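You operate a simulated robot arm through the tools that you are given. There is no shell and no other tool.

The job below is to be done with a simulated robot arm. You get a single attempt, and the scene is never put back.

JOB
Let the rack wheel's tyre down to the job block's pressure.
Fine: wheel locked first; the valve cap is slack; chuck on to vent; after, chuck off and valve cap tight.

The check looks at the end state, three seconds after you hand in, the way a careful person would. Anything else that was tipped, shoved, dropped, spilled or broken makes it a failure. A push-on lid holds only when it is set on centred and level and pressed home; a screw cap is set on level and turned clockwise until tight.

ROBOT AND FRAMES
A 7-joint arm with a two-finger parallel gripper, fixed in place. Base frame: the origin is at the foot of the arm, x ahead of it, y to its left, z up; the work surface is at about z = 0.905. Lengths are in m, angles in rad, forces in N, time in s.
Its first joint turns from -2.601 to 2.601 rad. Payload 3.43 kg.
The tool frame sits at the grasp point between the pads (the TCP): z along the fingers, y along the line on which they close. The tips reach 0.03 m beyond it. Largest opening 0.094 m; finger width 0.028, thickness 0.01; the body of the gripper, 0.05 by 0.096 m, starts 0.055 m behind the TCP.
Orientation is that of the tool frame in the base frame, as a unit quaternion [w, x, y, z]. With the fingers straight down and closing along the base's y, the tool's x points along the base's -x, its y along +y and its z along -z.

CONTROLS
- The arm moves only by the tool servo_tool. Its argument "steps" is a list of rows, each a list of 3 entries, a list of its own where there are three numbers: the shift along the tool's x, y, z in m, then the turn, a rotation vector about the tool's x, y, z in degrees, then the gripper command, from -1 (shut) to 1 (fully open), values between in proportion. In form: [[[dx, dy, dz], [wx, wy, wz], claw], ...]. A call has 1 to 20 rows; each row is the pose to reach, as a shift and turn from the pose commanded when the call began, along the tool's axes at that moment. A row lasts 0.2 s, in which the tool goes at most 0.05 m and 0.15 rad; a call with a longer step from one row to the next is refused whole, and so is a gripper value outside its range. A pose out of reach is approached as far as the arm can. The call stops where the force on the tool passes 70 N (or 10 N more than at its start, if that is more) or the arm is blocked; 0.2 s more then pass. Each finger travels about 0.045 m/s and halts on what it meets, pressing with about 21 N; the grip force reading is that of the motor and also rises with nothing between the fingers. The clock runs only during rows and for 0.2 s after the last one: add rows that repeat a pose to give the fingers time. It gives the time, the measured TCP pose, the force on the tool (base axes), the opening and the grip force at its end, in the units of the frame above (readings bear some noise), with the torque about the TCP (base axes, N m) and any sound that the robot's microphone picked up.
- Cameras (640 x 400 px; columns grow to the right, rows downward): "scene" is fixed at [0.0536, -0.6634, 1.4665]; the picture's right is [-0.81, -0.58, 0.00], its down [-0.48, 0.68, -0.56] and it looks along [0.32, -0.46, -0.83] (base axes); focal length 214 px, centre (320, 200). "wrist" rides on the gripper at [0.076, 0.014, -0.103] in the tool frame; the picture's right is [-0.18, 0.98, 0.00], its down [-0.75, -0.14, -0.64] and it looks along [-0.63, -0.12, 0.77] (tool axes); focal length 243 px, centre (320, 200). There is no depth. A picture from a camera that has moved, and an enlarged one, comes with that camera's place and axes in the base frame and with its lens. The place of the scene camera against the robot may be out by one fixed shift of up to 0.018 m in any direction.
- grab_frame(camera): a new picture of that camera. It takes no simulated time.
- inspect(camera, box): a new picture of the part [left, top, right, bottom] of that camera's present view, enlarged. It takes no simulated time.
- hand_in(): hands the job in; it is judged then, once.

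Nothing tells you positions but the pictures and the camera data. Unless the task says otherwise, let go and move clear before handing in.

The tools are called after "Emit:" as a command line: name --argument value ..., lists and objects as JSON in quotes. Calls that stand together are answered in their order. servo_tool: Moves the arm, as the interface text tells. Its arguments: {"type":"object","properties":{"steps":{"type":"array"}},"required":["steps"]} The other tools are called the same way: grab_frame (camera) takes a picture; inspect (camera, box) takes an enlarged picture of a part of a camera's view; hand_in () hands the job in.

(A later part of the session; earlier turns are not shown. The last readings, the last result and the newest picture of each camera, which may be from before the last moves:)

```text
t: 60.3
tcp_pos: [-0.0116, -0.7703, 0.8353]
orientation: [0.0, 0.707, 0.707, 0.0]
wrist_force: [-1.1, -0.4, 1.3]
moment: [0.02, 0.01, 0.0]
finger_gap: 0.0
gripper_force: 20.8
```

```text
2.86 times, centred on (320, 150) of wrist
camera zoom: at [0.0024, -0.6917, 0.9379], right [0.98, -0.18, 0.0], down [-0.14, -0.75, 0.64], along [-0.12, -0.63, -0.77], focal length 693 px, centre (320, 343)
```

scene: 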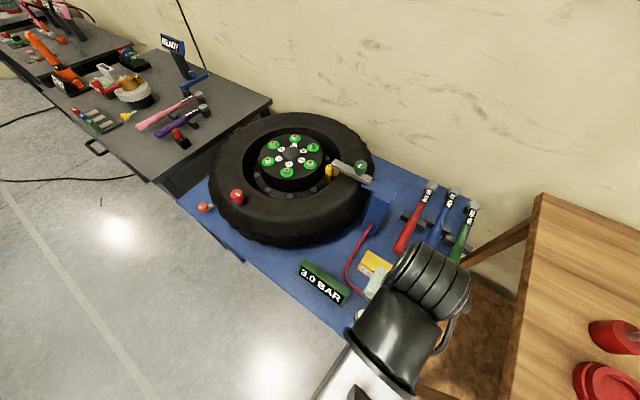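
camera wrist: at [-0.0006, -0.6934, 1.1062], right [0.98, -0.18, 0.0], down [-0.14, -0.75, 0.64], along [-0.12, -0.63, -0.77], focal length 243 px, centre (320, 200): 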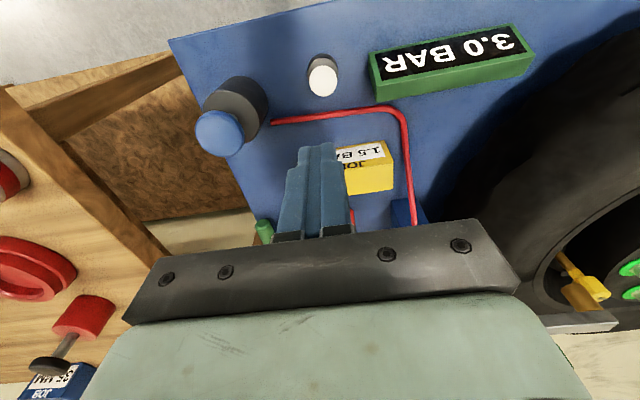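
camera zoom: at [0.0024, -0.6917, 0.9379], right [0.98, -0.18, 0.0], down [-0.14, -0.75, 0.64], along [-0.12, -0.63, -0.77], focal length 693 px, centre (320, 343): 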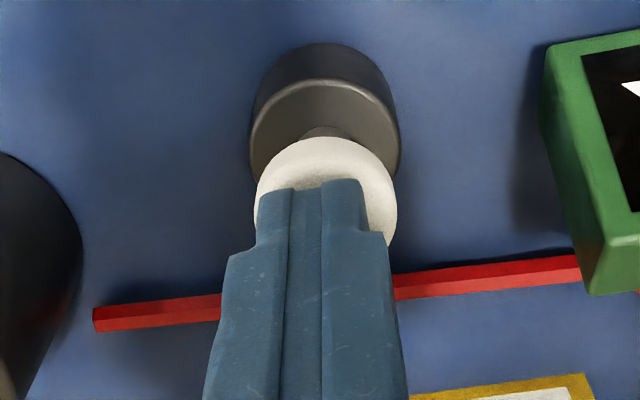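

Tips are centred above the white head. A brief, shallow tap, then I'll read the display.

Emit:
servo_tool --steps '[[[0, 0, 0.009], [0, 0, 0], -1], [[0, 0, 0.015], [0, 0, 0], -1], [[0, 0, 0.018], [0, 0, 0], -1]]'

Emit:
inspect --camera "scene" --box '[290, 240, 390, 320]'

```text
t: 61.1
tcp_pos: [-0.0109, -0.7692, 0.8203]
orientation: [0.003, 0.707, 0.707, -0.001]
wrist_force: [0.1, -2.2, 56.5]
moment: [0.19, 0.0, -0.04]
finger_gap: 0.0
gripper_force: 21.2
heard: click
```

```text
5.00 times, centred on (340, 280) of scene
camera zoom: at [0.0536, -0.6634, 1.4665], right [-0.81, -0.58, 0.0], down [-0.48, 0.68, -0.56], along [0.32, -0.46, -0.83], focal length 1072 px, centre (220, -200)
```

zoom: 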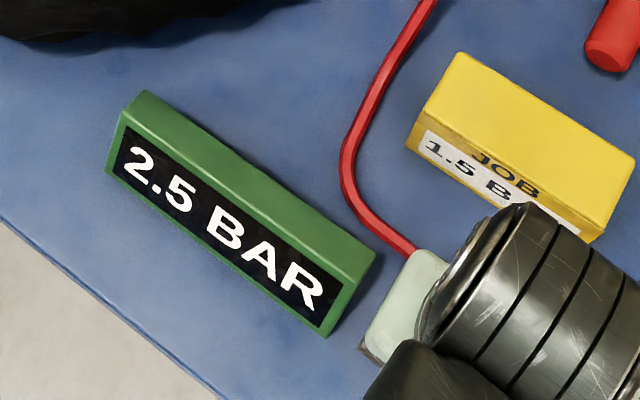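

One click vented to 2.5 BAR, so white is the vent, at 0.5 per press. I'll lift and confirm it's stable.

Emit:
servo_tool --steps '[[[0, 0, -0.008], [0, 0, 0], -1], [[0, 0, -0.014], [0, 0, 0], -1], [[0, 0, -0.014], [0, 0, 0], -1]]'

Emit:
inspect --camera "scene" --box '[290, 240, 390, 320]'

```text
t: 61.9
tcp_pos: [-0.0122, -0.7697, 0.831]
orientation: [0.0, 0.707, 0.707, 0.001]
wrist_force: [0.6, 1.6, 1.8]
moment: [-0.01, 0.01, 0.01]
finger_gap: 0.0002
gripper_force: 21.5
```

```text
5.00 times, centred on (340, 280) of scene
camera zoom: at [0.0536, -0.6634, 1.4665], right [-0.81, -0.58, 0.0], down [-0.48, 0.68, -0.56], along [0.32, -0.46, -0.83], focal length 1072 px, centre (220, -200)
```

zoom: 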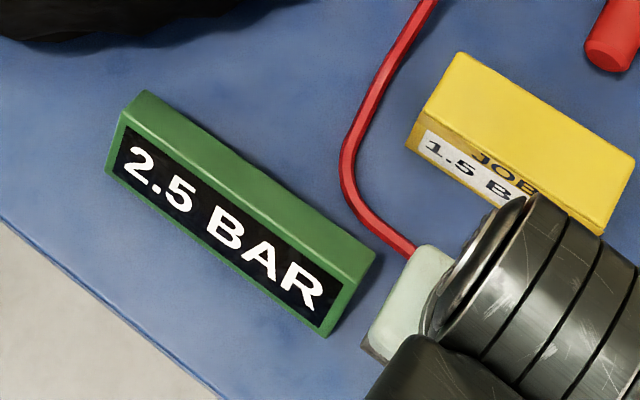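

Stable at 2.5. Press again, down and up.

Emit:
servo_tool --steps '[[[0, 0, 0.006], [0, 0, 0], -1], [[0, 0, 0.011], [0, 0, 0], -1], [[0, 0, 0.0138], [0, 0, 0], -1], [[0, 0, 0.006], [0, 0, 0], -1], [[0, 0, -0.001], [0, 0, 0], -1], [[0, 0, -0.001], [0, 0, 0], -1]]'

Emit:
inspect --camera "scene" --box '[290, 240, 390, 320]'

```text
t: 63.3
tcp_pos: [-0.0104, -0.7692, 0.8333]
orientation: [0.001, 0.707, 0.707, 0.001]
wrist_force: [1.1, 0.0, 1.7]
moment: [0.0, 0.02, -0.01]
finger_gap: 0.0
gripper_force: 21.2
```

```text
5.00 times, centred on (340, 280) of scene
camera zoom: at [0.0536, -0.6634, 1.4665], right [-0.81, -0.58, 0.0], down [-0.48, 0.68, -0.56], along [0.32, -0.46, -0.83], focal length 1072 px, centre (220, -200)
```

zoom: 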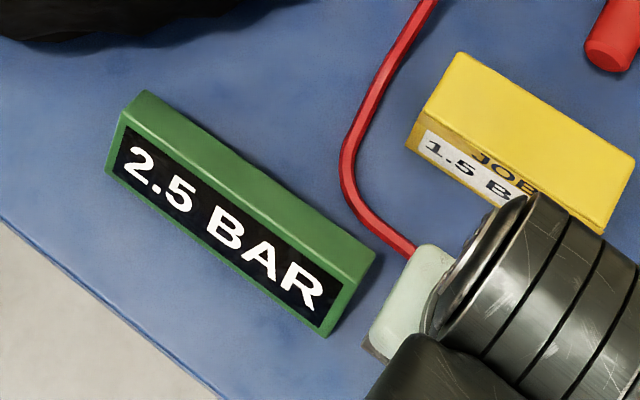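

No click that time; the tap was too brief or shallow. I'll press a touch longer.

Emit:
servo_tool --steps '[[[0, 0, 0.007], [0, 0, 0], -1], [[0, 0, 0.012], [0, 0, 0], -1], [[0, 0, 0.0155], [0, 0, 0], -1], [[0, 0, 0.0155], [0, 0, 0], -1]]'

Emit:
inspect --camera "scene" --box '[290, 240, 390, 320]'

```text
t: 64.3
tcp_pos: [-0.0114, -0.7691, 0.82]
orientation: [0.002, 0.707, 0.707, -0.002]
wrist_force: [0.4, -5.3, 69.1]
moment: [0.2, 0.0, -0.03]
finger_gap: 0.0
gripper_force: 21.8
heard: click
```

```text
5.00 times, centred on (340, 280) of scene
camera zoom: at [0.0536, -0.6634, 1.4665], right [-0.81, -0.58, 0.0], down [-0.48, 0.68, -0.56], along [0.32, -0.46, -0.83], focal length 1072 px, centre (220, -200)
```

zoom: 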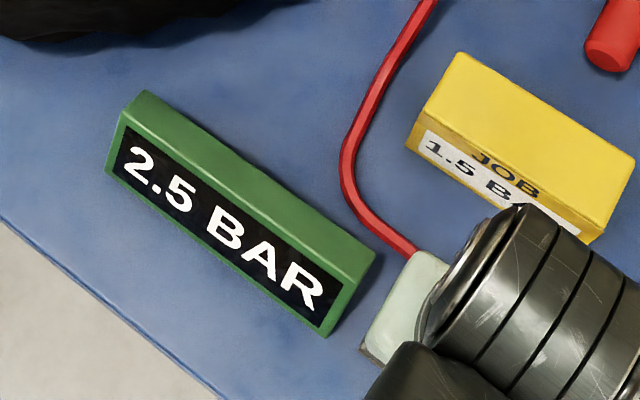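

A click, but the display still shows 2.5. I'll lift and re-read.

Emit:
servo_tool --steps '[[[0, 0, -0.008], [0, 0, 0], -1], [[0, 0, -0.016], [0, 0, 0], -1], [[0, 0, -0.02], [0, 0, 0], -1], [[0, 0, -0.02], [0, 0, 0], -1]]'

Emit:
inspect --camera "scene" --box '[290, 240, 390, 320]'

Emit:
inspect --camera "scene" --box '[310, 140, 410, 210]'

```text
t: 65.3
tcp_pos: [-0.0119, -0.7675, 0.8366]
orientation: [0.0, 0.707, 0.707, 0.001]
wrist_force: [0.4, 0.0, -0.2]
moment: [-0.04, 0.01, 0.01]
finger_gap: 0.0
gripper_force: 21.2
```

```text
5.00 times, centred on (340, 280) of scene
camera zoom: at [0.0536, -0.6634, 1.4665], right [-0.81, -0.58, 0.0], down [-0.48, 0.68, -0.56], along [0.32, -0.46, -0.83], focal length 1072 px, centre (220, -200)
```

zoom: 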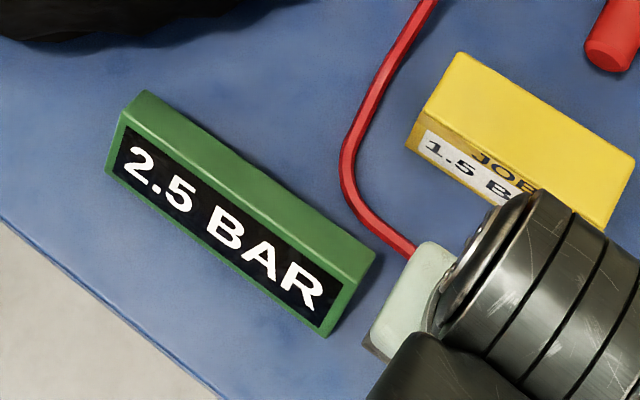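

```text
5.71 times, centred on (360, 175) of scene
camera zoom: at [0.0536, -0.6634, 1.4665], right [-0.81, -0.58, 0.0], down [-0.48, 0.68, -0.56], along [0.32, -0.46, -0.83], focal length 1226 px, centre (91, 343)
```

zoom: 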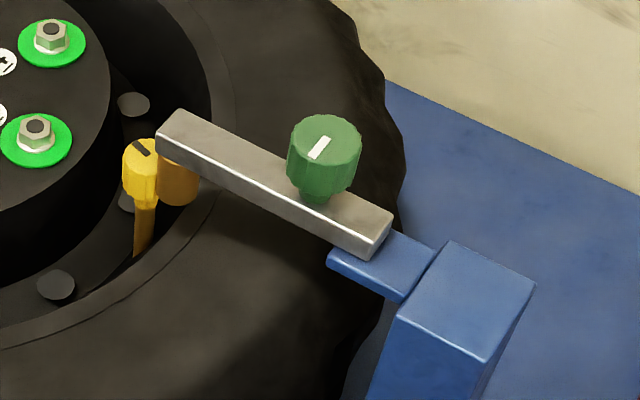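

The display still reads 2.5 after the second click. I'll do one more clean press and read it during and after.

Emit:
servo_tool --steps '[[[0, 0, 0.008], [0, 0, 0], -1], [[0, 0, 0.014], [0, 0, 0], -1], [[0, 0, 0.0185], [0, 0, 0], -1]]'

Emit:
inspect --camera "scene" --box '[290, 240, 390, 320]'

```text
t: 66.1
tcp_pos: [-0.0111, -0.7679, 0.8219]
orientation: [0.002, 0.707, 0.707, -0.001]
wrist_force: [0.9, 0.5, 45.7]
moment: [0.23, -0.03, -0.05]
finger_gap: 0.0
gripper_force: 21.2
heard: click
```

```text
5.00 times, centred on (340, 280) of scene
camera zoom: at [0.0536, -0.6634, 1.4665], right [-0.81, -0.58, 0.0], down [-0.48, 0.68, -0.56], along [0.32, -0.46, -0.83], focal length 1072 px, centre (220, -200)
```

zoom: 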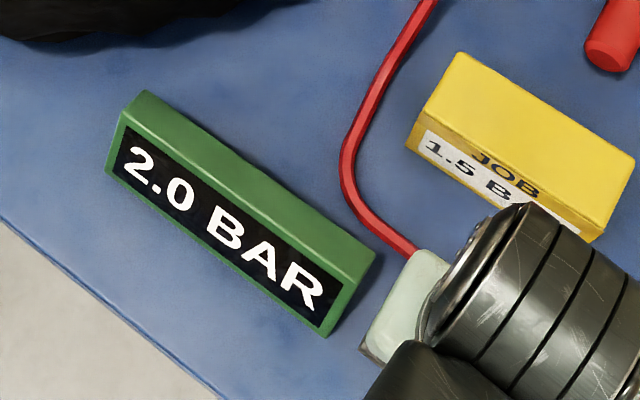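

Now 2.0 BAR. I'll lift fully and confirm before pressing again.

Emit:
servo_tool --steps '[[[0, 0, -0.008], [0, 0, 0], -1], [[0, 0, -0.018], [0, 0, 0], -1], [[0, 0, -0.0185], [0, 0, 0], -1], [[0, 0, -0.0185], [0, 0, 0], -1]]'

Emit:
inspect --camera "scene" --box '[290, 240, 390, 320]'

Emit:
inspect --camera "wrist" --box '[220, 80, 420, 220]'

```text
t: 67.1
tcp_pos: [-0.0117, -0.7686, 0.8359]
orientation: [0.0, 0.707, 0.707, 0.001]
wrist_force: [-1.1, -0.4, 0.0]
moment: [0.0, -0.05, 0.0]
finger_gap: 0.0
gripper_force: 21.0
```

```text
5.00 times, centred on (340, 280) of scene
camera zoom: at [0.0536, -0.6634, 1.4665], right [-0.81, -0.58, 0.0], down [-0.48, 0.68, -0.56], along [0.32, -0.46, -0.83], focal length 1072 px, centre (220, -200)
```

zoom: 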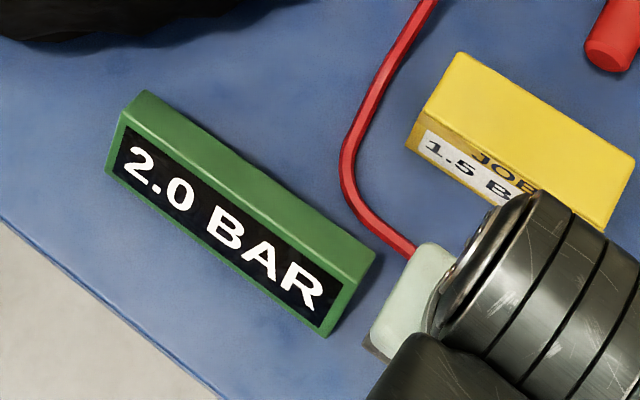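

```text
2.86 times, centred on (320, 150) of wrist
camera zoom: at [0.0018, -0.6913, 0.9392], right [0.98, -0.18, 0.0], down [-0.14, -0.75, 0.64], along [-0.12, -0.63, -0.77], focal length 693 px, centre (320, 343)
```

zoom: 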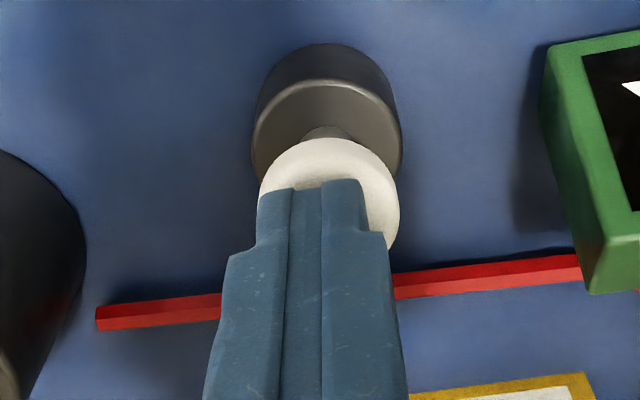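

Stable at 2.0. Another identical press.

Emit:
servo_tool --steps '[[[0, 0, 0.008], [0, 0, 0], -1], [[0, 0, 0.014], [0, 0, 0], -1], [[0, 0, 0.0185], [0, 0, 0], -1]]'

Emit:
inspect --camera "scene" --box '[290, 240, 390, 320]'

```text
t: 67.9
tcp_pos: [-0.0111, -0.7677, 0.8209]
orientation: [0.002, 0.707, 0.707, -0.002]
wrist_force: [1.0, 1.8, 50.7]
moment: [0.28, -0.07, -0.03]
finger_gap: 0.0
gripper_force: 21.0
heard: click
```

```text
5.00 times, centred on (340, 280) of scene
camera zoom: at [0.0536, -0.6634, 1.4665], right [-0.81, -0.58, 0.0], down [-0.48, 0.68, -0.56], along [0.32, -0.46, -0.83], focal length 1072 px, centre (220, -200)
```

zoom: 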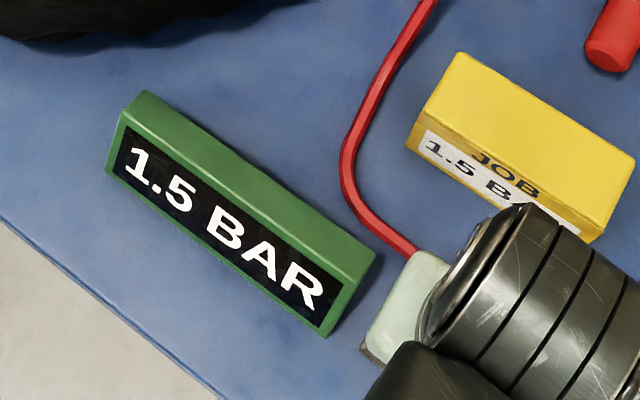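

1.5 BAR matches the job block. I'll lift clear and confirm it holds.

Emit:
servo_tool --steps '[[[0, 0, -0.008], [0, 0, 0], -1], [[0, 0, -0.02], [0, 0, 0], -1], [[0, 0, -0.06], [0, 0, 0], -1], [[0, 0, -0.1], [0, 0, 0], -1], [[0, 0, -0.14], [0, 0, 0], -1], [[0, 0, -0.18], [0, 0, 0], -1], [[0, 0, -0.22], [0, 0, 0], -1], [[0, 0, -0.25], [0, 0, 0], -1], [[0, 0, -0.25], [0, 0, 0], -1]]'

Emit:
grab_frame --camera "scene"

Emit:
grab_frame --camera "wrist"

```text
t: 69.9
tcp_pos: [-0.012, -0.7683, 1.0688]
orientation: [0.0, 0.707, 0.707, 0.0]
wrist_force: [0.2, 0.3, -0.2]
moment: [-0.02, -0.01, -0.03]
finger_gap: 0.0001
gripper_force: 20.7
```

```text
taken
```

scene: 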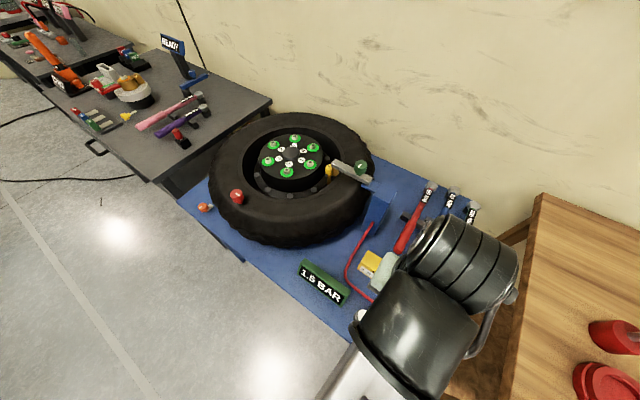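

```text
taken
camera wrist: at [0.0008, -0.6923, 1.1717], right [0.98, -0.18, 0.0], down [-0.14, -0.75, 0.64], along [-0.12, -0.63, -0.77], focal length 243 px, centre (320, 200)
```

wrist: 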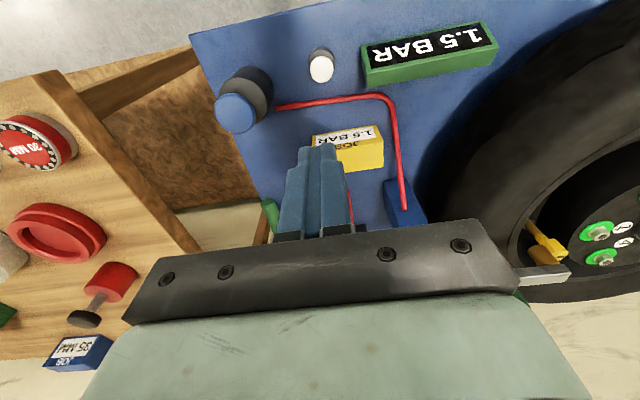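

Holding at 1.5 BAR. Now I'll go back to the green knob to slide the chuck off.

Emit:
servo_tool --steps '[[[-0.015, 0.03, -0.005], [0, -5, 0], -0.5], [[-0.035, 0.06, -0.012], [0, -10, 0], 0], [[-0.055, 0.09, -0.018], [0, -15, 0], 0.6], [[-0.075, 0.12, -0.024], [0, -20, 0], 0.6], [[-0.095, 0.15, -0.03], [0, -25, 0], 0.6], [[-0.115, 0.18, -0.034], [0, -30, 0], 0.6], [[-0.133, 0.2075, -0.034], [0, -35, 0], 0.6], [[-0.133, 0.2075, -0.034], [0, -35, 0], 0.6]]'

Emit:
grab_frame --camera "wrist"

```text
t: 71.7
tcp_pos: [0.1963, -0.9025, 1.1018]
orientation: [0.214, 0.674, 0.674, -0.213]
wrist_force: [0.6, 0.1, -0.1]
moment: [0.01, 0.02, 0.0]
finger_gap: 0.0752
gripper_force: 0.1
```

```text
taken
camera wrist: at [0.2093, -0.7801, 1.1424], right [0.98, -0.15, 0.11], down [-0.14, -0.25, 0.96], along [-0.12, -0.96, -0.26], focal length 243 px, centre (320, 200)
```

wrist: 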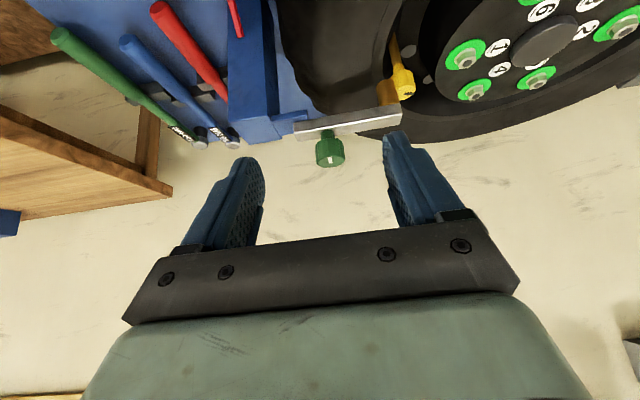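

The view matches the earlier approach. I'll move in and grip.

Emit:
servo_tool --steps '[[[-0.016, 0, 0.033], [0, 0, 0], 0.6], [[-0.032, 0, 0.066], [0, 0, 0], 0.6], [[-0.047, 0, 0.099], [0, 0, 0], 0.6], [[-0.055, 0, 0.116], [0, 0, 0], 0.6], [[-0.062, 0, 0.1323], [0, 0, 0], 0.6], [[-0.062, 0, 0.1323], [0, 0, 0], 0.0], [[-0.062, 0, 0.1323], [0, 0, 0], -1], [[-0.062, 0, 0.1323], [0, 0, 0], -1], [[-0.062, 0, 0.1323], [0, 0, 0], -1], [[-0.062, 0, 0.1323], [0, 0, 0], -1]]'

Emit:
grab_frame --camera "wrist"

```text
t: 73.9
tcp_pos: [0.1949, -1.0292, 1.0295]
orientation: [0.213, 0.674, 0.674, -0.212]
wrist_force: [-6.8, -0.6, -2.5]
moment: [-0.13, 0.12, 0.0]
finger_gap: 0.0336
gripper_force: 45.2
```

```text
taken
camera wrist: at [0.2089, -0.9066, 1.07], right [0.98, -0.15, 0.11], down [-0.14, -0.25, 0.96], along [-0.12, -0.96, -0.27], focal length 243 px, centre (320, 200)
```

wrist: 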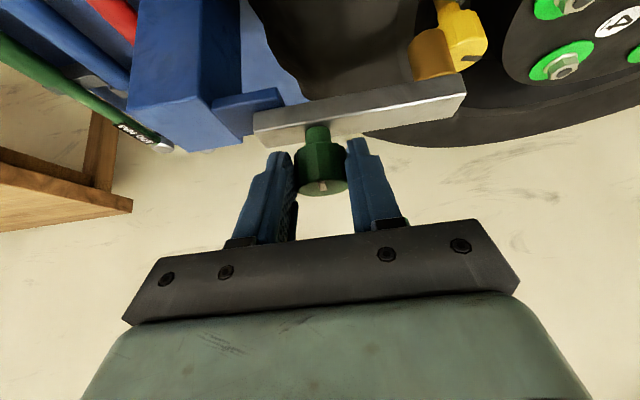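

Gripped. Sliding the bar back in -x.

Emit:
servo_tool --steps '[[[0, -0.006, 0], [0, 0, 0], -1], [[0, -0.012, 0], [0, 0, 0], -1], [[0, -0.018, 0], [0, 0, 0], -1], [[0, -0.025, 0], [0, 0, 0], -1], [[0, -0.032, 0], [0, 0, 0], -1], [[0, -0.039, 0], [0, 0, 0], -1], [[0, -0.046, 0], [0, 0, 0], -1], [[0, -0.046, 0], [0, 0, 0], -1]]'

Emit:
inspect --camera "scene" --box '[290, 240, 390, 320]'

```text
t: 75.7
tcp_pos: [0.1505, -1.0295, 1.0296]
orientation: [0.213, 0.674, 0.675, -0.212]
wrist_force: [2.0, -6.0, -3.5]
moment: [-0.1, 0.26, -0.04]
finger_gap: 0.0334
gripper_force: 45.1
```

```text
5.00 times, centred on (340, 280) of scene
camera zoom: at [0.0536, -0.6634, 1.4665], right [-0.81, -0.58, 0.0], down [-0.48, 0.68, -0.56], along [0.32, -0.46, -0.83], focal length 1072 px, centre (220, -200)
```

zoom: 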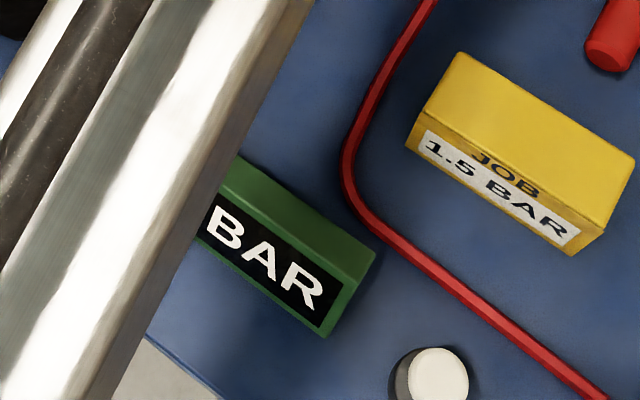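

Emit:
servo_tool --steps '[[[0, -0.007, 0], [0, 0, 0], -1], [[0, -0.014, 0], [0, 0, 0], -1], [[0, -0.021, 0], [0, 0, 0], -1], [[0, -0.028, 0], [0, 0, 0], -1], [[0, -0.035, 0], [0, 0, 0], -1], [[0, -0.042, 0], [0, 0, 0], -1], [[0, -0.047, 0], [0, 0, 0], -1], [[0, -0.05, 0], [0, 0, 0], -1], [[0, -0.05, 0], [0, 0, 0], -1]]'

Emit:
grab_frame --camera "wrist"

Emit:
grab_frame --camera "scene"

```text
t: 77.7
tcp_pos: [0.1002, -1.0282, 1.0298]
orientation: [0.213, 0.674, 0.675, -0.212]
wrist_force: [5.9, -8.5, 0.1]
moment: [-0.02, 0.28, -0.06]
finger_gap: 0.0332
gripper_force: 44.7
```

```text
taken
camera wrist: at [0.1136, -0.9066, 1.07], right [0.98, -0.15, 0.11], down [-0.14, -0.25, 0.96], along [-0.12, -0.96, -0.27], focal length 243 px, centre (320, 200)
```

wrist: 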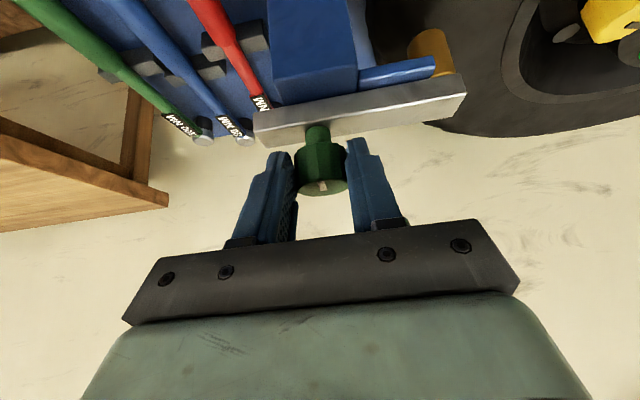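

```text
taken
```

scene: 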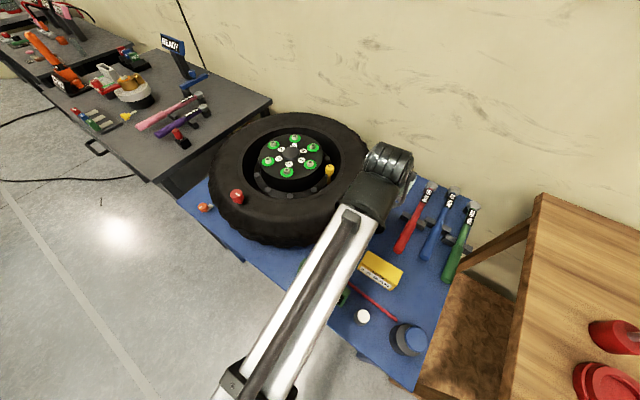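

It's back at its original park position (x≈0.100). I'll relax, release, withdraw, and read the display.

Emit:
servo_tool --steps '[[[0, -0.001, 0], [0, 0, 0], -1], [[0, 0.0, 0], [0, 0, 0], -1], [[0, 0.0, 0], [0, 0, 0], -0.3], [[0, 0.0, 0], [0, 0, 0], 0.0], [[0, 0.0, 0], [0, 0, 0], 0.4], [[0, 0.0, 0], [0, 0, 0], 0.6], [[0.012, 0, -0.026], [0, 0, 0], 0.6], [[0.025, 0, -0.053], [0, 0, 0], 0.6], [[0.042, 0, -0.09], [0, 0, 0], 0.6], [[0.062, 0, -0.1323], [0, 0, 0], 0.6], [[0.062, 0, -0.1323], [0, 0, 0], 0.6]]'

Emit:
grab_frame --camera "wrist"

Emit:
grab_frame --camera "scene"

```text
t: 80.1
tcp_pos: [0.0996, -0.9025, 1.1022]
orientation: [0.213, 0.674, 0.675, -0.213]
wrist_force: [0.7, 0.1, 0.4]
moment: [0.02, 0.01, 0.02]
finger_gap: 0.0752
gripper_force: 0.1
```

```text
taken
camera wrist: at [0.1124, -0.7787, 1.1436], right [0.98, -0.15, 0.11], down [-0.14, -0.25, 0.96], along [-0.12, -0.96, -0.27], focal length 243 px, centre (320, 200)
```

wrist: 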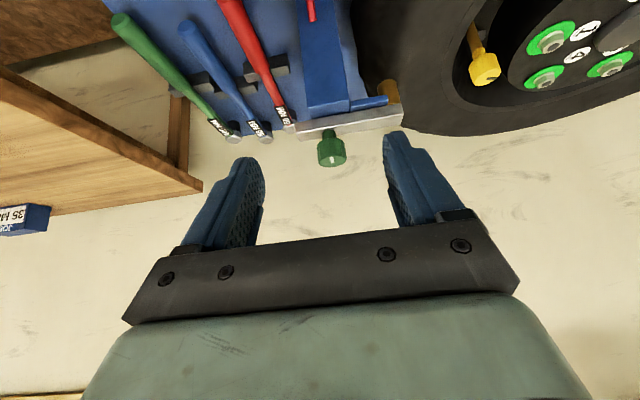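

```text
taken
```

scene: 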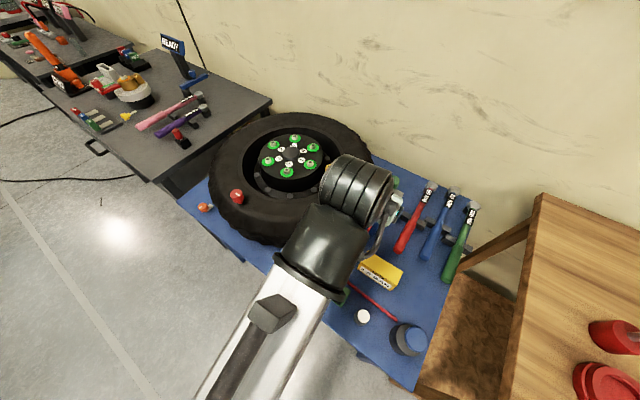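

Pressure is set and the chuck is parked. The last job is tightening the valve cap at about (0.294,-1.046,0.95). I'll move the tilted gripper in front of it and measure again.

Emit:
servo_tool --steps '[[[0.007, 0.04, 0.01], [0, 0, 0], 0.6], [[0.014, 0.08, 0.02], [0, 0, 0], 0.5], [[0.021, 0.12, 0.03], [0, 0, 0], 0.3], [[0.028, 0.16, 0.044], [0, 0, 0], 0.2], [[0.0362, 0.1944, 0.0577], [0, 0, 0], 0.2], [[0.0362, 0.1944, 0.0577], [0, 0, 0], 0.2]]'

Emit:
grab_frame --camera "wrist"

Emit:
inspect --camera "wrist" --box '[250, 60, 410, 170]'

Emit:
inspect --camera "scene" --box '[290, 240, 390, 320]'

```text
t: 81.5
tcp_pos: [0.2954, -0.9036, 1.0341]
orientation: [0.214, 0.674, 0.674, -0.212]
wrist_force: [-0.1, 0.5, 0.3]
moment: [0.03, -0.04, -0.01]
finger_gap: 0.0564
gripper_force: 0.1
```

```text
taken
camera wrist: at [0.3085, -0.7814, 1.0742], right [0.98, -0.15, 0.11], down [-0.14, -0.25, 0.96], along [-0.12, -0.96, -0.27], focal length 243 px, centre (320, 200)
```

wrist: 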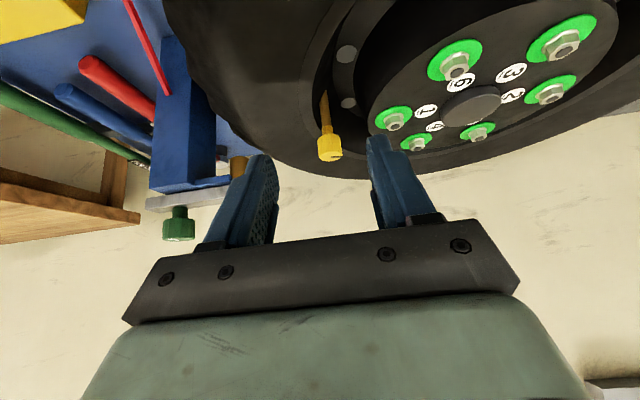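

```text
3.64 times, centred on (330, 115) of wrist
camera zoom: at [0.3085, -0.7814, 1.0742], right [0.98, -0.15, 0.11], down [-0.14, -0.25, 0.96], along [-0.12, -0.96, -0.27], focal length 882 px, centre (284, 509)
```

zoom: 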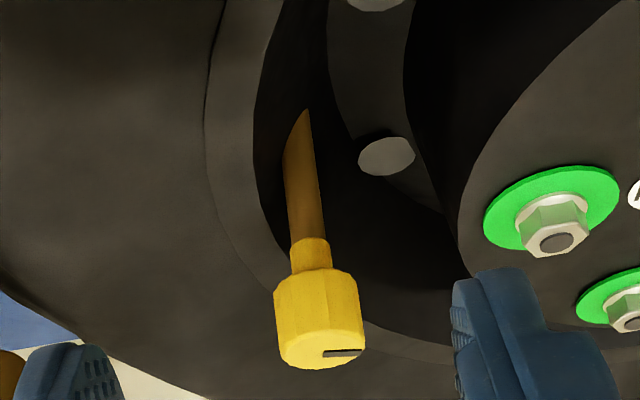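

```text
5.00 times, centred on (340, 280) of scene
camera zoom: at [0.0536, -0.6634, 1.4665], right [-0.81, -0.58, 0.0], down [-0.48, 0.68, -0.56], along [0.32, -0.46, -0.83], focal length 1072 px, centre (220, -200)
```

zoom: 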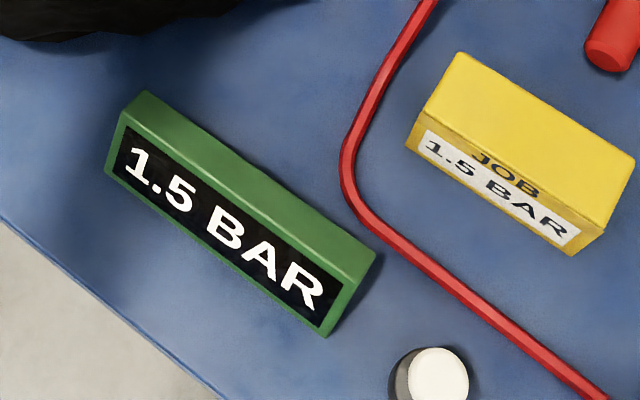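

Display still 1.5 BAR. The cap's head is about 30 mm wide at (0.2935,-1.046), z 0.924–0.947. I'll narrow the fingers and move in around it.

Emit:
servo_tool --steps '[[[-0.018, -0.0015, 0.036], [0, 0, 0], 0.0], [[-0.034, -0.0015, 0.072], [0, 0, 0], 0.0], [[-0.046, -0.0015, 0.1], [0, 0, 0], 0.0], [[-0.054, -0.0015, 0.118], [0, 0, 0], 0.0], [[-0.0607, -0.0015, 0.1336], [0, 0, 0], 0.0], [[-0.0607, -0.0015, 0.1336], [0, 0, 0], 0.0]]'

Emit:
grab_frame --camera "wrist"

Emit:
inspect --camera "wrist" --box '[240, 90, 400, 220]'

```text
t: 82.9
tcp_pos: [0.2927, -1.0306, 0.9607]
orientation: [0.214, 0.674, 0.674, -0.211]
wrist_force: [0.1, 0.2, -0.2]
moment: [0.0, -0.01, 0.0]
finger_gap: 0.047
gripper_force: 0.1
```

```text
taken
camera wrist: at [0.306, -0.9087, 1.0004], right [0.98, -0.15, 0.11], down [-0.14, -0.25, 0.96], along [-0.12, -0.96, -0.27], focal length 243 px, centre (320, 200)
```

wrist: 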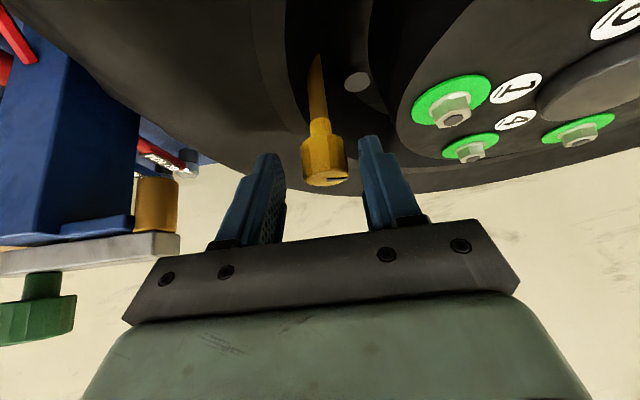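

```text
3.08 times, centred on (320, 155) of wrist
camera zoom: at [0.306, -0.9087, 1.0004], right [0.98, -0.15, 0.11], down [-0.14, -0.25, 0.96], along [-0.12, -0.96, -0.27], focal length 746 px, centre (320, 338)
```

zoom: 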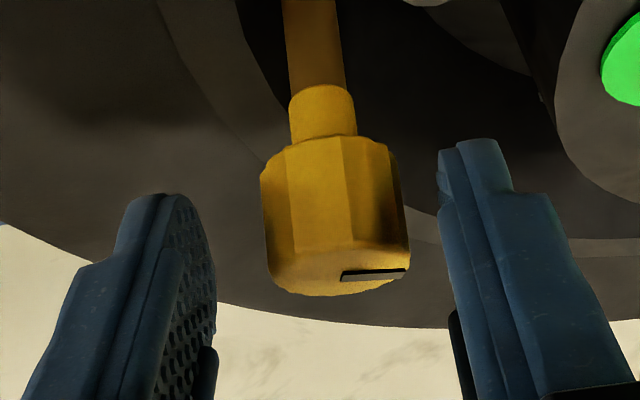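

Reachable, with the cap between the pads. I'll swing the open gripper 40° anticlockwise about the cap axis first, so there's room for a long clockwise stroke.

Emit:
servo_tool --steps '[[[-0.0001, -0.0022, 0.0001], [-4.59, 0, -6.55], 0.0], [[-0.0005, -0.0044, 0.0004], [-9.18, 0, -13.1], 0.0], [[-0.0011, -0.0065, 0.0008], [-13.78, 0, -19.66], 0.0], [[-0.002, -0.0085, 0.0014], [-18.37, 0, -26.2], 0.0], [[-0.0031, -0.0103, 0.0021], [-22.96, 0, -32.76], 0.0], [[-0.0031, -0.0103, 0.0021], [-22.96, 0, -32.76], 0.0]]'

Emit:
grab_frame --camera "wrist"

Emit:
inspect --camera "wrist" --box '[240, 90, 400, 220]'

```text
t: 84.3
tcp_pos: [0.2837, -1.0357, 0.9595]
orientation: [0.274, 0.402, 0.865, -0.126]
wrist_force: [-0.4, 0.4, 0.2]
moment: [-0.03, 0.0, 0.01]
finger_gap: 0.0468
gripper_force: 0.1
```

```text
taken
camera wrist: at [0.215, -0.9321, 1.0003], right [0.85, 0.52, 0.11], down [0.05, -0.28, 0.96], along [0.53, -0.81, -0.27], focal length 243 px, centre (320, 200)
```

wrist: 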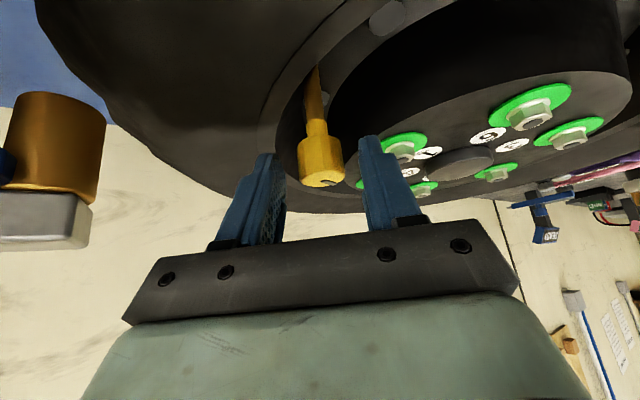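

```text
3.08 times, centred on (320, 155) of wrist
camera zoom: at [0.215, -0.9321, 1.0003], right [0.85, 0.52, 0.11], down [0.05, -0.28, 0.96], along [0.53, -0.81, -0.27], focal length 746 px, centre (320, 338)
```

zoom: 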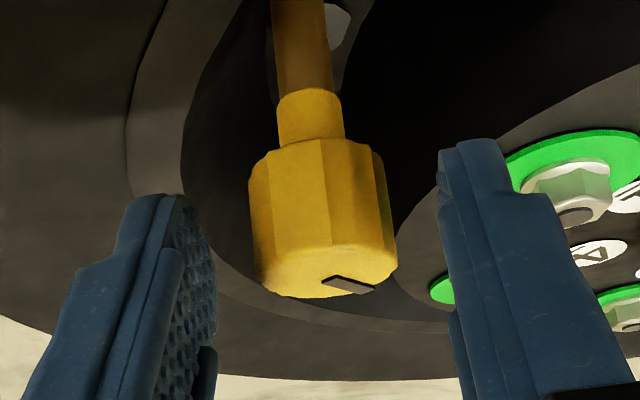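

Well centred. I'll close on the cap.

Emit:
servo_tool --steps '[[[0, 0, 0], [0, 0, 0], -0.3], [[0, 0, 0], [0, 0, 0], -1], [[0, 0, 0], [0, 0, 0], -1], [[0, 0, 0], [0, 0, 0], -1]]'

Emit:
inspect --camera "wrist" --box '[240, 90, 400, 220]'

```text
t: 85.3
tcp_pos: [0.2833, -1.0368, 0.9611]
orientation: [0.273, 0.403, 0.864, -0.128]
wrist_force: [0.4, 1.3, 0.5]
moment: [-0.17, 0.14, 0.06]
finger_gap: 0.0273
gripper_force: 45.1
```

```text
3.08 times, centred on (320, 155) of wrist
camera zoom: at [0.2152, -0.932, 1.0003], right [0.85, 0.52, 0.11], down [0.05, -0.28, 0.96], along [0.53, -0.81, -0.27], focal length 746 px, centre (320, 338)
```

zoom: 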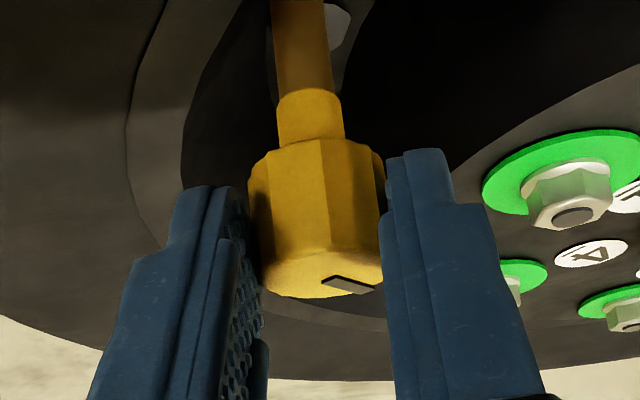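

Gripped (27 mm). Turning clockwise 28° about the cap's axis and checking torque.

Emit:
servo_tool --steps '[[[-0.0001, 0.0018, 0.0001], [4.02, 0, 5.73], -1], [[-0.0004, 0.0036, 0.0003], [8.03, 0, 11.47], -1], [[-0.0008, 0.0054, 0.0006], [12.05, 0, 17.2], -1], [[-0.0014, 0.007, 0.001], [16.06, 0, 22.94], -1]]'

Emit:
inspect --camera "wrist" --box '[240, 90, 400, 220]'

```text
t: 86.3
tcp_pos: [0.2904, -1.031, 0.9597]
orientation: [0.234, 0.601, 0.74, -0.189]
wrist_force: [14.9, 11.4, -2.7]
moment: [-0.63, -0.1, 0.31]
finger_gap: 0.0274
gripper_force: 44.7
```

```text
3.08 times, centred on (320, 155) of wrist
camera zoom: at [0.279, -0.9085, 1.0005], right [0.99, 0.06, 0.11], down [-0.09, -0.27, 0.96], along [0.08, -0.96, -0.27], focal length 746 px, centre (320, 338)
```

zoom: 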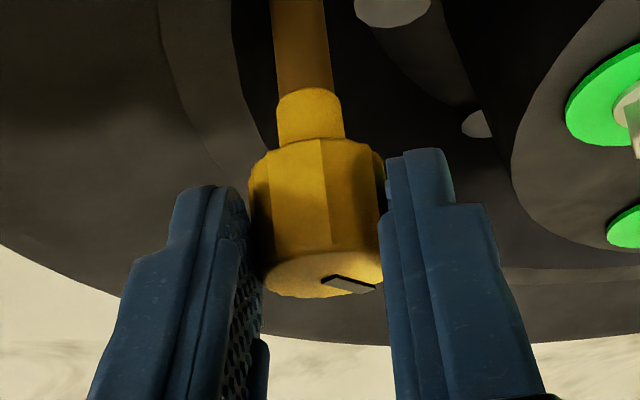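

The mark turned with the gripper, so the cap is screwing clockwise. The side force says the true axis is a few mm further out; I'll correct for that and continue the stroke.

Emit:
servo_tool --steps '[[[0.0007, 0.0017, -0.0005], [0, 0, 0], -1], [[0.0006, 0.004, -0.0004], [4.02, 0, 5.73], -1], [[0.0003, 0.0062, -0.0002], [8.03, 0, 11.47], -1], [[-0.0003, 0.0084, 0.0002], [12.05, 0, 17.2], -1], [[-0.0011, 0.0105, 0.0007], [16.06, 0, 22.94], -1]]'

Emit:
inspect --camera "wrist" --box '[240, 90, 400, 220]'

```text
t: 87.5
tcp_pos: [0.3008, -1.0312, 0.9611]
orientation: [0.181, 0.762, 0.573, -0.24]
wrist_force: [12.0, 1.1, -2.7]
moment: [0.13, -0.1, 0.24]
finger_gap: 0.0274
gripper_force: 45.1
```

```text
3.08 times, centred on (320, 155) of wrist
camera zoom: at [0.3469, -0.9179, 1.0007], right [0.9, -0.42, 0.11], down [-0.21, -0.2, 0.96], along [-0.38, -0.89, -0.27], focal length 746 px, centre (320, 338)
```

zoom: 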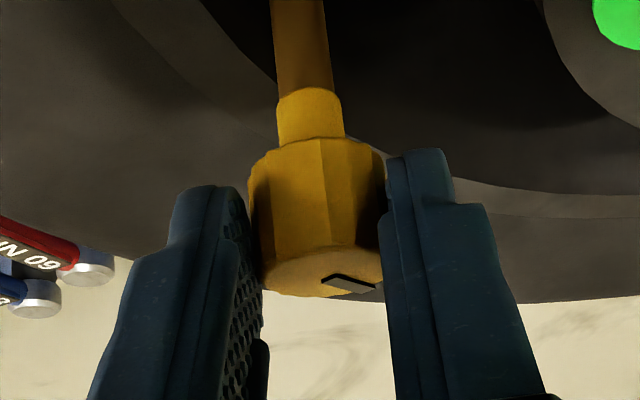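

Still turning freely with the mark fixed to the gripper, 56° so far. I'll continue the stroke.

Emit:
servo_tool --steps '[[[0.0002, 0.0034, -0.0001], [4.02, 0, 5.73], -1], [[-0.0001, 0.0057, 0.0001], [8.03, 0, 11.47], -1], [[-0.0007, 0.0079, 0.0005], [12.05, 0, 17.2], -1], [[-0.0015, 0.01, 0.001], [16.06, 0, 22.94], -1]]'

Emit:
grab_frame --camera "wrist"

Emit:
inspect --camera "wrist" --box '[240, 90, 400, 220]'

```text
t: 88.5
tcp_pos: [0.3097, -1.0368, 0.96]
orientation: [0.117, 0.878, 0.372, -0.277]
wrist_force: [4.1, -6.0, -2.0]
moment: [0.0, 0.18, 0.14]
finger_gap: 0.0277
gripper_force: 44.9
```

```text
taken
camera wrist: at [0.4023, -0.9579, 1.0007], right [0.6, -0.79, 0.11], down [-0.27, -0.08, 0.96], along [-0.75, -0.6, -0.27], focal length 243 px, centre (320, 200)
```

wrist: 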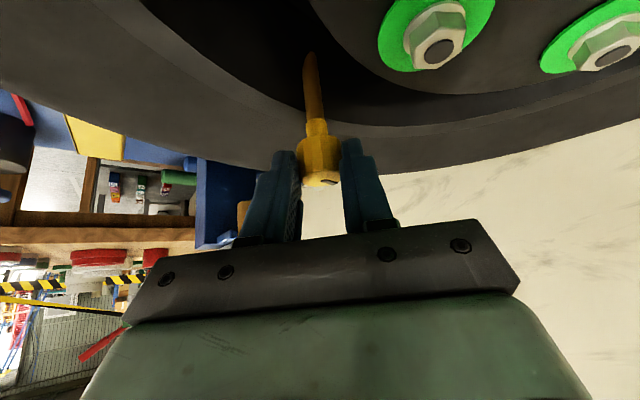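

```text
3.08 times, centred on (320, 155) of wrist
camera zoom: at [0.4023, -0.9579, 1.0007], right [0.6, -0.79, 0.11], down [-0.27, -0.08, 0.96], along [-0.75, -0.6, -0.27], focal length 746 px, centre (320, 338)
```

zoom: 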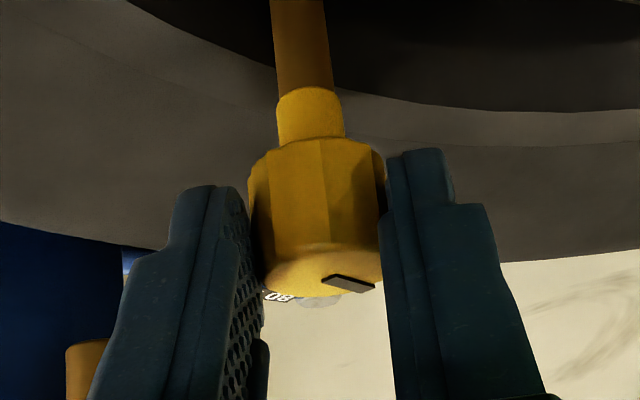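

84° turned, still light. A little further, then I'll regrip.

Emit:
servo_tool --steps '[[[-0.0001, 0.0023, 0.0001], [4.02, 0, 5.73], -1], [[-0.0005, 0.0046, 0.0003], [8.03, 0, 11.47], -1], [[-0.0005, 0.0046, 0.0003], [8.03, 0, 11.47], -1]]'

Emit:
inspect --camera "wrist" --box '[240, 90, 400, 220]'

```text
t: 89.3
tcp_pos: [0.3117, -1.0386, 0.9608]
orientation: [0.083, 0.917, 0.263, -0.288]
wrist_force: [0.4, -7.9, -0.1]
moment: [-0.02, 0.43, 0.13]
finger_gap: 0.0272
gripper_force: 45.4
```

```text
3.08 times, centred on (320, 155) of wrist
camera zoom: at [0.421, -0.9865, 1.0007], right [0.39, -0.91, 0.11], down [-0.29, -0.01, 0.96], along [-0.87, -0.41, -0.27], focal length 746 px, centre (320, 338)
```

zoom: 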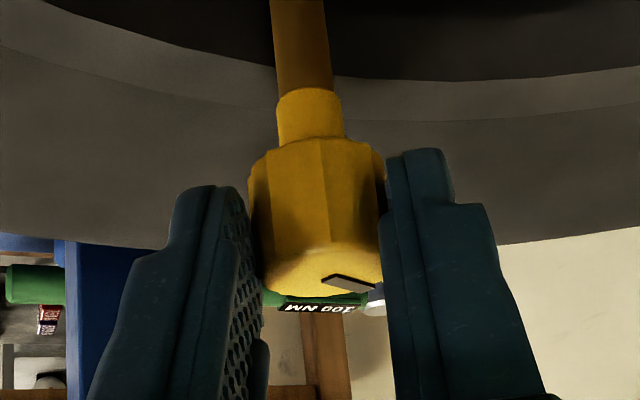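

98° turned and still no resistance. I'll open, swing back 96° about the cap, and take another stroke.

Emit:
servo_tool --steps '[[[0, 0, 0], [0, 0, 0], -0.2], [[0, 0, 0], [0, 0, 0], 0.0], [[0, 0, 0], [0, 0, 0], 0.0], [[-0.0002, -0.0026, 0.0001], [-4.59, 0, -6.55], 0.0], [[-0.0006, -0.0052, 0.0004], [-9.18, 0, -13.1], 0.0], [[-0.0013, -0.0077, 0.0009], [-13.78, 0, -19.66], 0.0], [[-0.0024, -0.0101, 0.0017], [-18.37, 0, -26.2], 0.0], [[-0.0036, -0.0122, 0.0025], [-22.96, 0, -32.76], 0.0], [[-0.0052, -0.0141, 0.0036], [-27.55, 0, -39.3], 0.0], [[-0.0069, -0.0158, 0.0048], [-32.1, 0, -45.9], 0.0], [[-0.0088, -0.0171, 0.0061], [-36.7, 0, -52.4], 0.0], [[-0.0107, -0.0181, 0.0075], [-41.3, 0, -59.0], 0.0], [[-0.0129, -0.0187, 0.009], [-45.9, 0, -65.5], 0.0], [[-0.015, -0.019, 0.0105], [-50.5, 0, -72.1], 0.0], [[-0.0172, -0.0189, 0.0121], [-55.1, 0, -78.6], 0.0], [[-0.0172, -0.0189, 0.0121], [-55.1, 0, -78.6], 0.0]]'

Emit:
inspect --camera "wrist" --box '[240, 90, 400, 220]'

Emit:
grab_frame --camera "scene"

```text
t: 92.7
tcp_pos: [0.2835, -1.0345, 0.9609]
orientation: [0.271, 0.417, 0.857, -0.131]
wrist_force: [0.4, 0.9, 0.4]
moment: [-0.01, 0.0, -0.04]
finger_gap: 0.047
gripper_force: 0.1
```

```text
3.08 times, centred on (320, 155) of wrist
camera zoom: at [0.2198, -0.929, 1.0003], right [0.87, 0.49, 0.11], down [0.04, -0.28, 0.96], along [0.5, -0.83, -0.26], focal length 746 px, centre (320, 338)
```

zoom: 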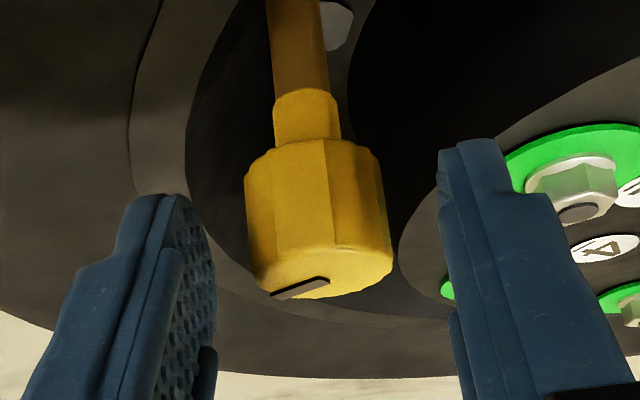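

```text
taken
```

scene: 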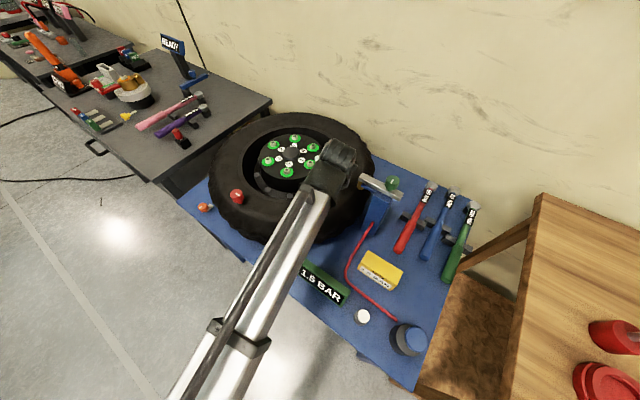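

The mark has advanced about 100° clockwise. Regrip and second stroke.

Emit:
servo_tool --steps '[[[0, 0, 0], [0, 0, 0], -0.5], [[0, 0, 0], [0, 0, 0], -1], [[0, 0, 0], [0, 0, 0], -1], [[0, 0, 0], [0, 0, 0], -1], [[-0.0001, 0.0023, 0.0001], [4.02, 0, 5.73], -1], [[-0.0005, 0.0045, 0.0003], [8.03, 0, 11.47], -1], [[-0.001, 0.0067, 0.0007], [12.05, 0, 17.2], -1], [[-0.0018, 0.0088, 0.0013], [16.06, 0, 22.94], -1]]'

Emit:
inspect --camera "wrist" --box '[240, 90, 400, 220]'

```text
t: 94.5
tcp_pos: [0.2916, -1.0308, 0.9601]
orientation: [0.231, 0.613, 0.73, -0.193]
wrist_force: [-1.2, -2.2, 2.2]
moment: [-0.72, 0.5, -0.04]
finger_gap: 0.0274
gripper_force: 44.9
```

```text
3.08 times, centred on (320, 155) of wrist
camera zoom: at [0.2844, -0.908, 1.0004], right [0.99, 0.02, 0.11], down [-0.1, -0.27, 0.96], along [0.05, -0.96, -0.27], focal length 746 px, centre (320, 338)
```

zoom: 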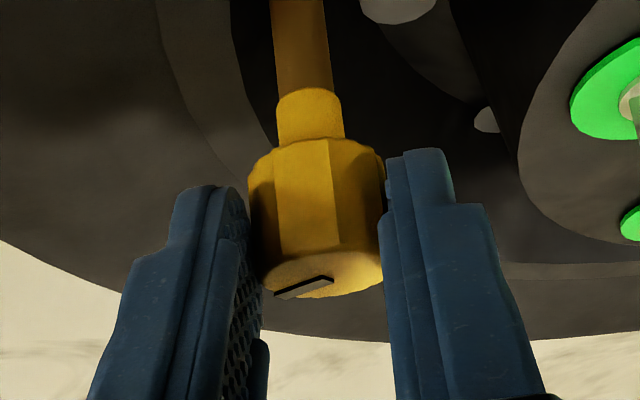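

Axis alignment is good now. Continuing.

Emit:
servo_tool --steps '[[[-0.0001, 0.0023, 0.0001], [4.02, 0, 5.73], -1], [[-0.0005, 0.0045, 0.0003], [8.03, 0, 11.47], -1], [[-0.001, 0.0067, 0.0007], [12.05, 0, 17.2], -1], [[-0.0018, 0.0088, 0.0013], [16.06, 0, 22.94], -1], [[-0.0028, 0.0108, 0.002], [20.08, 0, 28.67], -1], [[-0.0039, 0.0126, 0.0028], [24.1, 0, 34.4], -1]]'

Emit:
inspect --camera "wrist" --box '[240, 90, 400, 220]'

```text
t: 95.9
tcp_pos: [0.3053, -1.0335, 0.9598]
orientation: [0.146, 0.835, 0.461, -0.262]
wrist_force: [-3.5, -2.5, 2.3]
moment: [0.27, 0.28, 0.48]
finger_gap: 0.0278
gripper_force: 45.1
```

```text
3.08 times, centred on (320, 155) of wrist
camera zoom: at [0.3813, -0.9367, 1.0008], right [0.75, -0.65, 0.11], down [-0.25, -0.14, 0.96], along [-0.61, -0.75, -0.27], focal length 746 px, centre (320, 338)
```

zoom: 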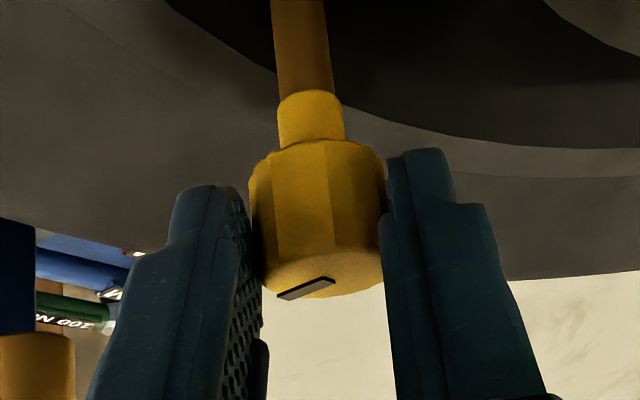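

Torque has risen to 0.48 N·m. I'll turn a bit more and see whether the cap still follows.

Emit:
servo_tool --steps '[[[-0.0001, 0.0023, 0.0001], [4.02, 0, 5.73], -1], [[-0.0005, 0.0045, 0.0003], [8.03, 0, 11.47], -1], [[-0.0005, 0.0045, 0.0003], [8.03, 0, 11.47], -1]]'

Emit:
inspect --camera "wrist" --box '[240, 90, 400, 220]'

```text
t: 96.7
tcp_pos: [0.3084, -1.0359, 0.9599]
orientation: [0.113, 0.885, 0.357, -0.278]
wrist_force: [-0.7, 0.2, 0.1]
moment: [0.4, -0.19, 0.6]
finger_gap: 0.0269
gripper_force: 45.1
```

```text
3.08 times, centred on (320, 155) of wrist
camera zoom: at [0.4055, -0.9611, 1.0008], right [0.57, -0.81, 0.11], down [-0.28, -0.07, 0.96], along [-0.77, -0.58, -0.27], focal length 746 px, centre (320, 338)
```

zoom: 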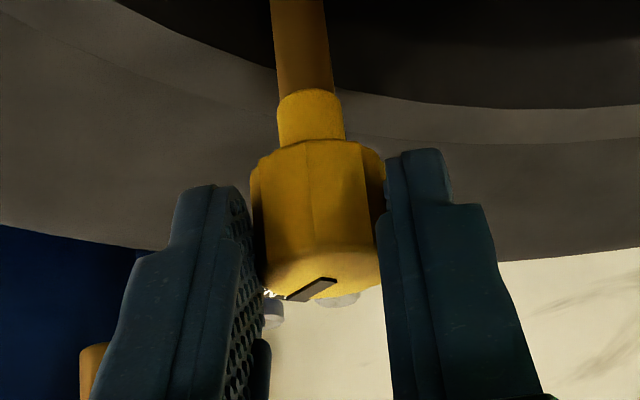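

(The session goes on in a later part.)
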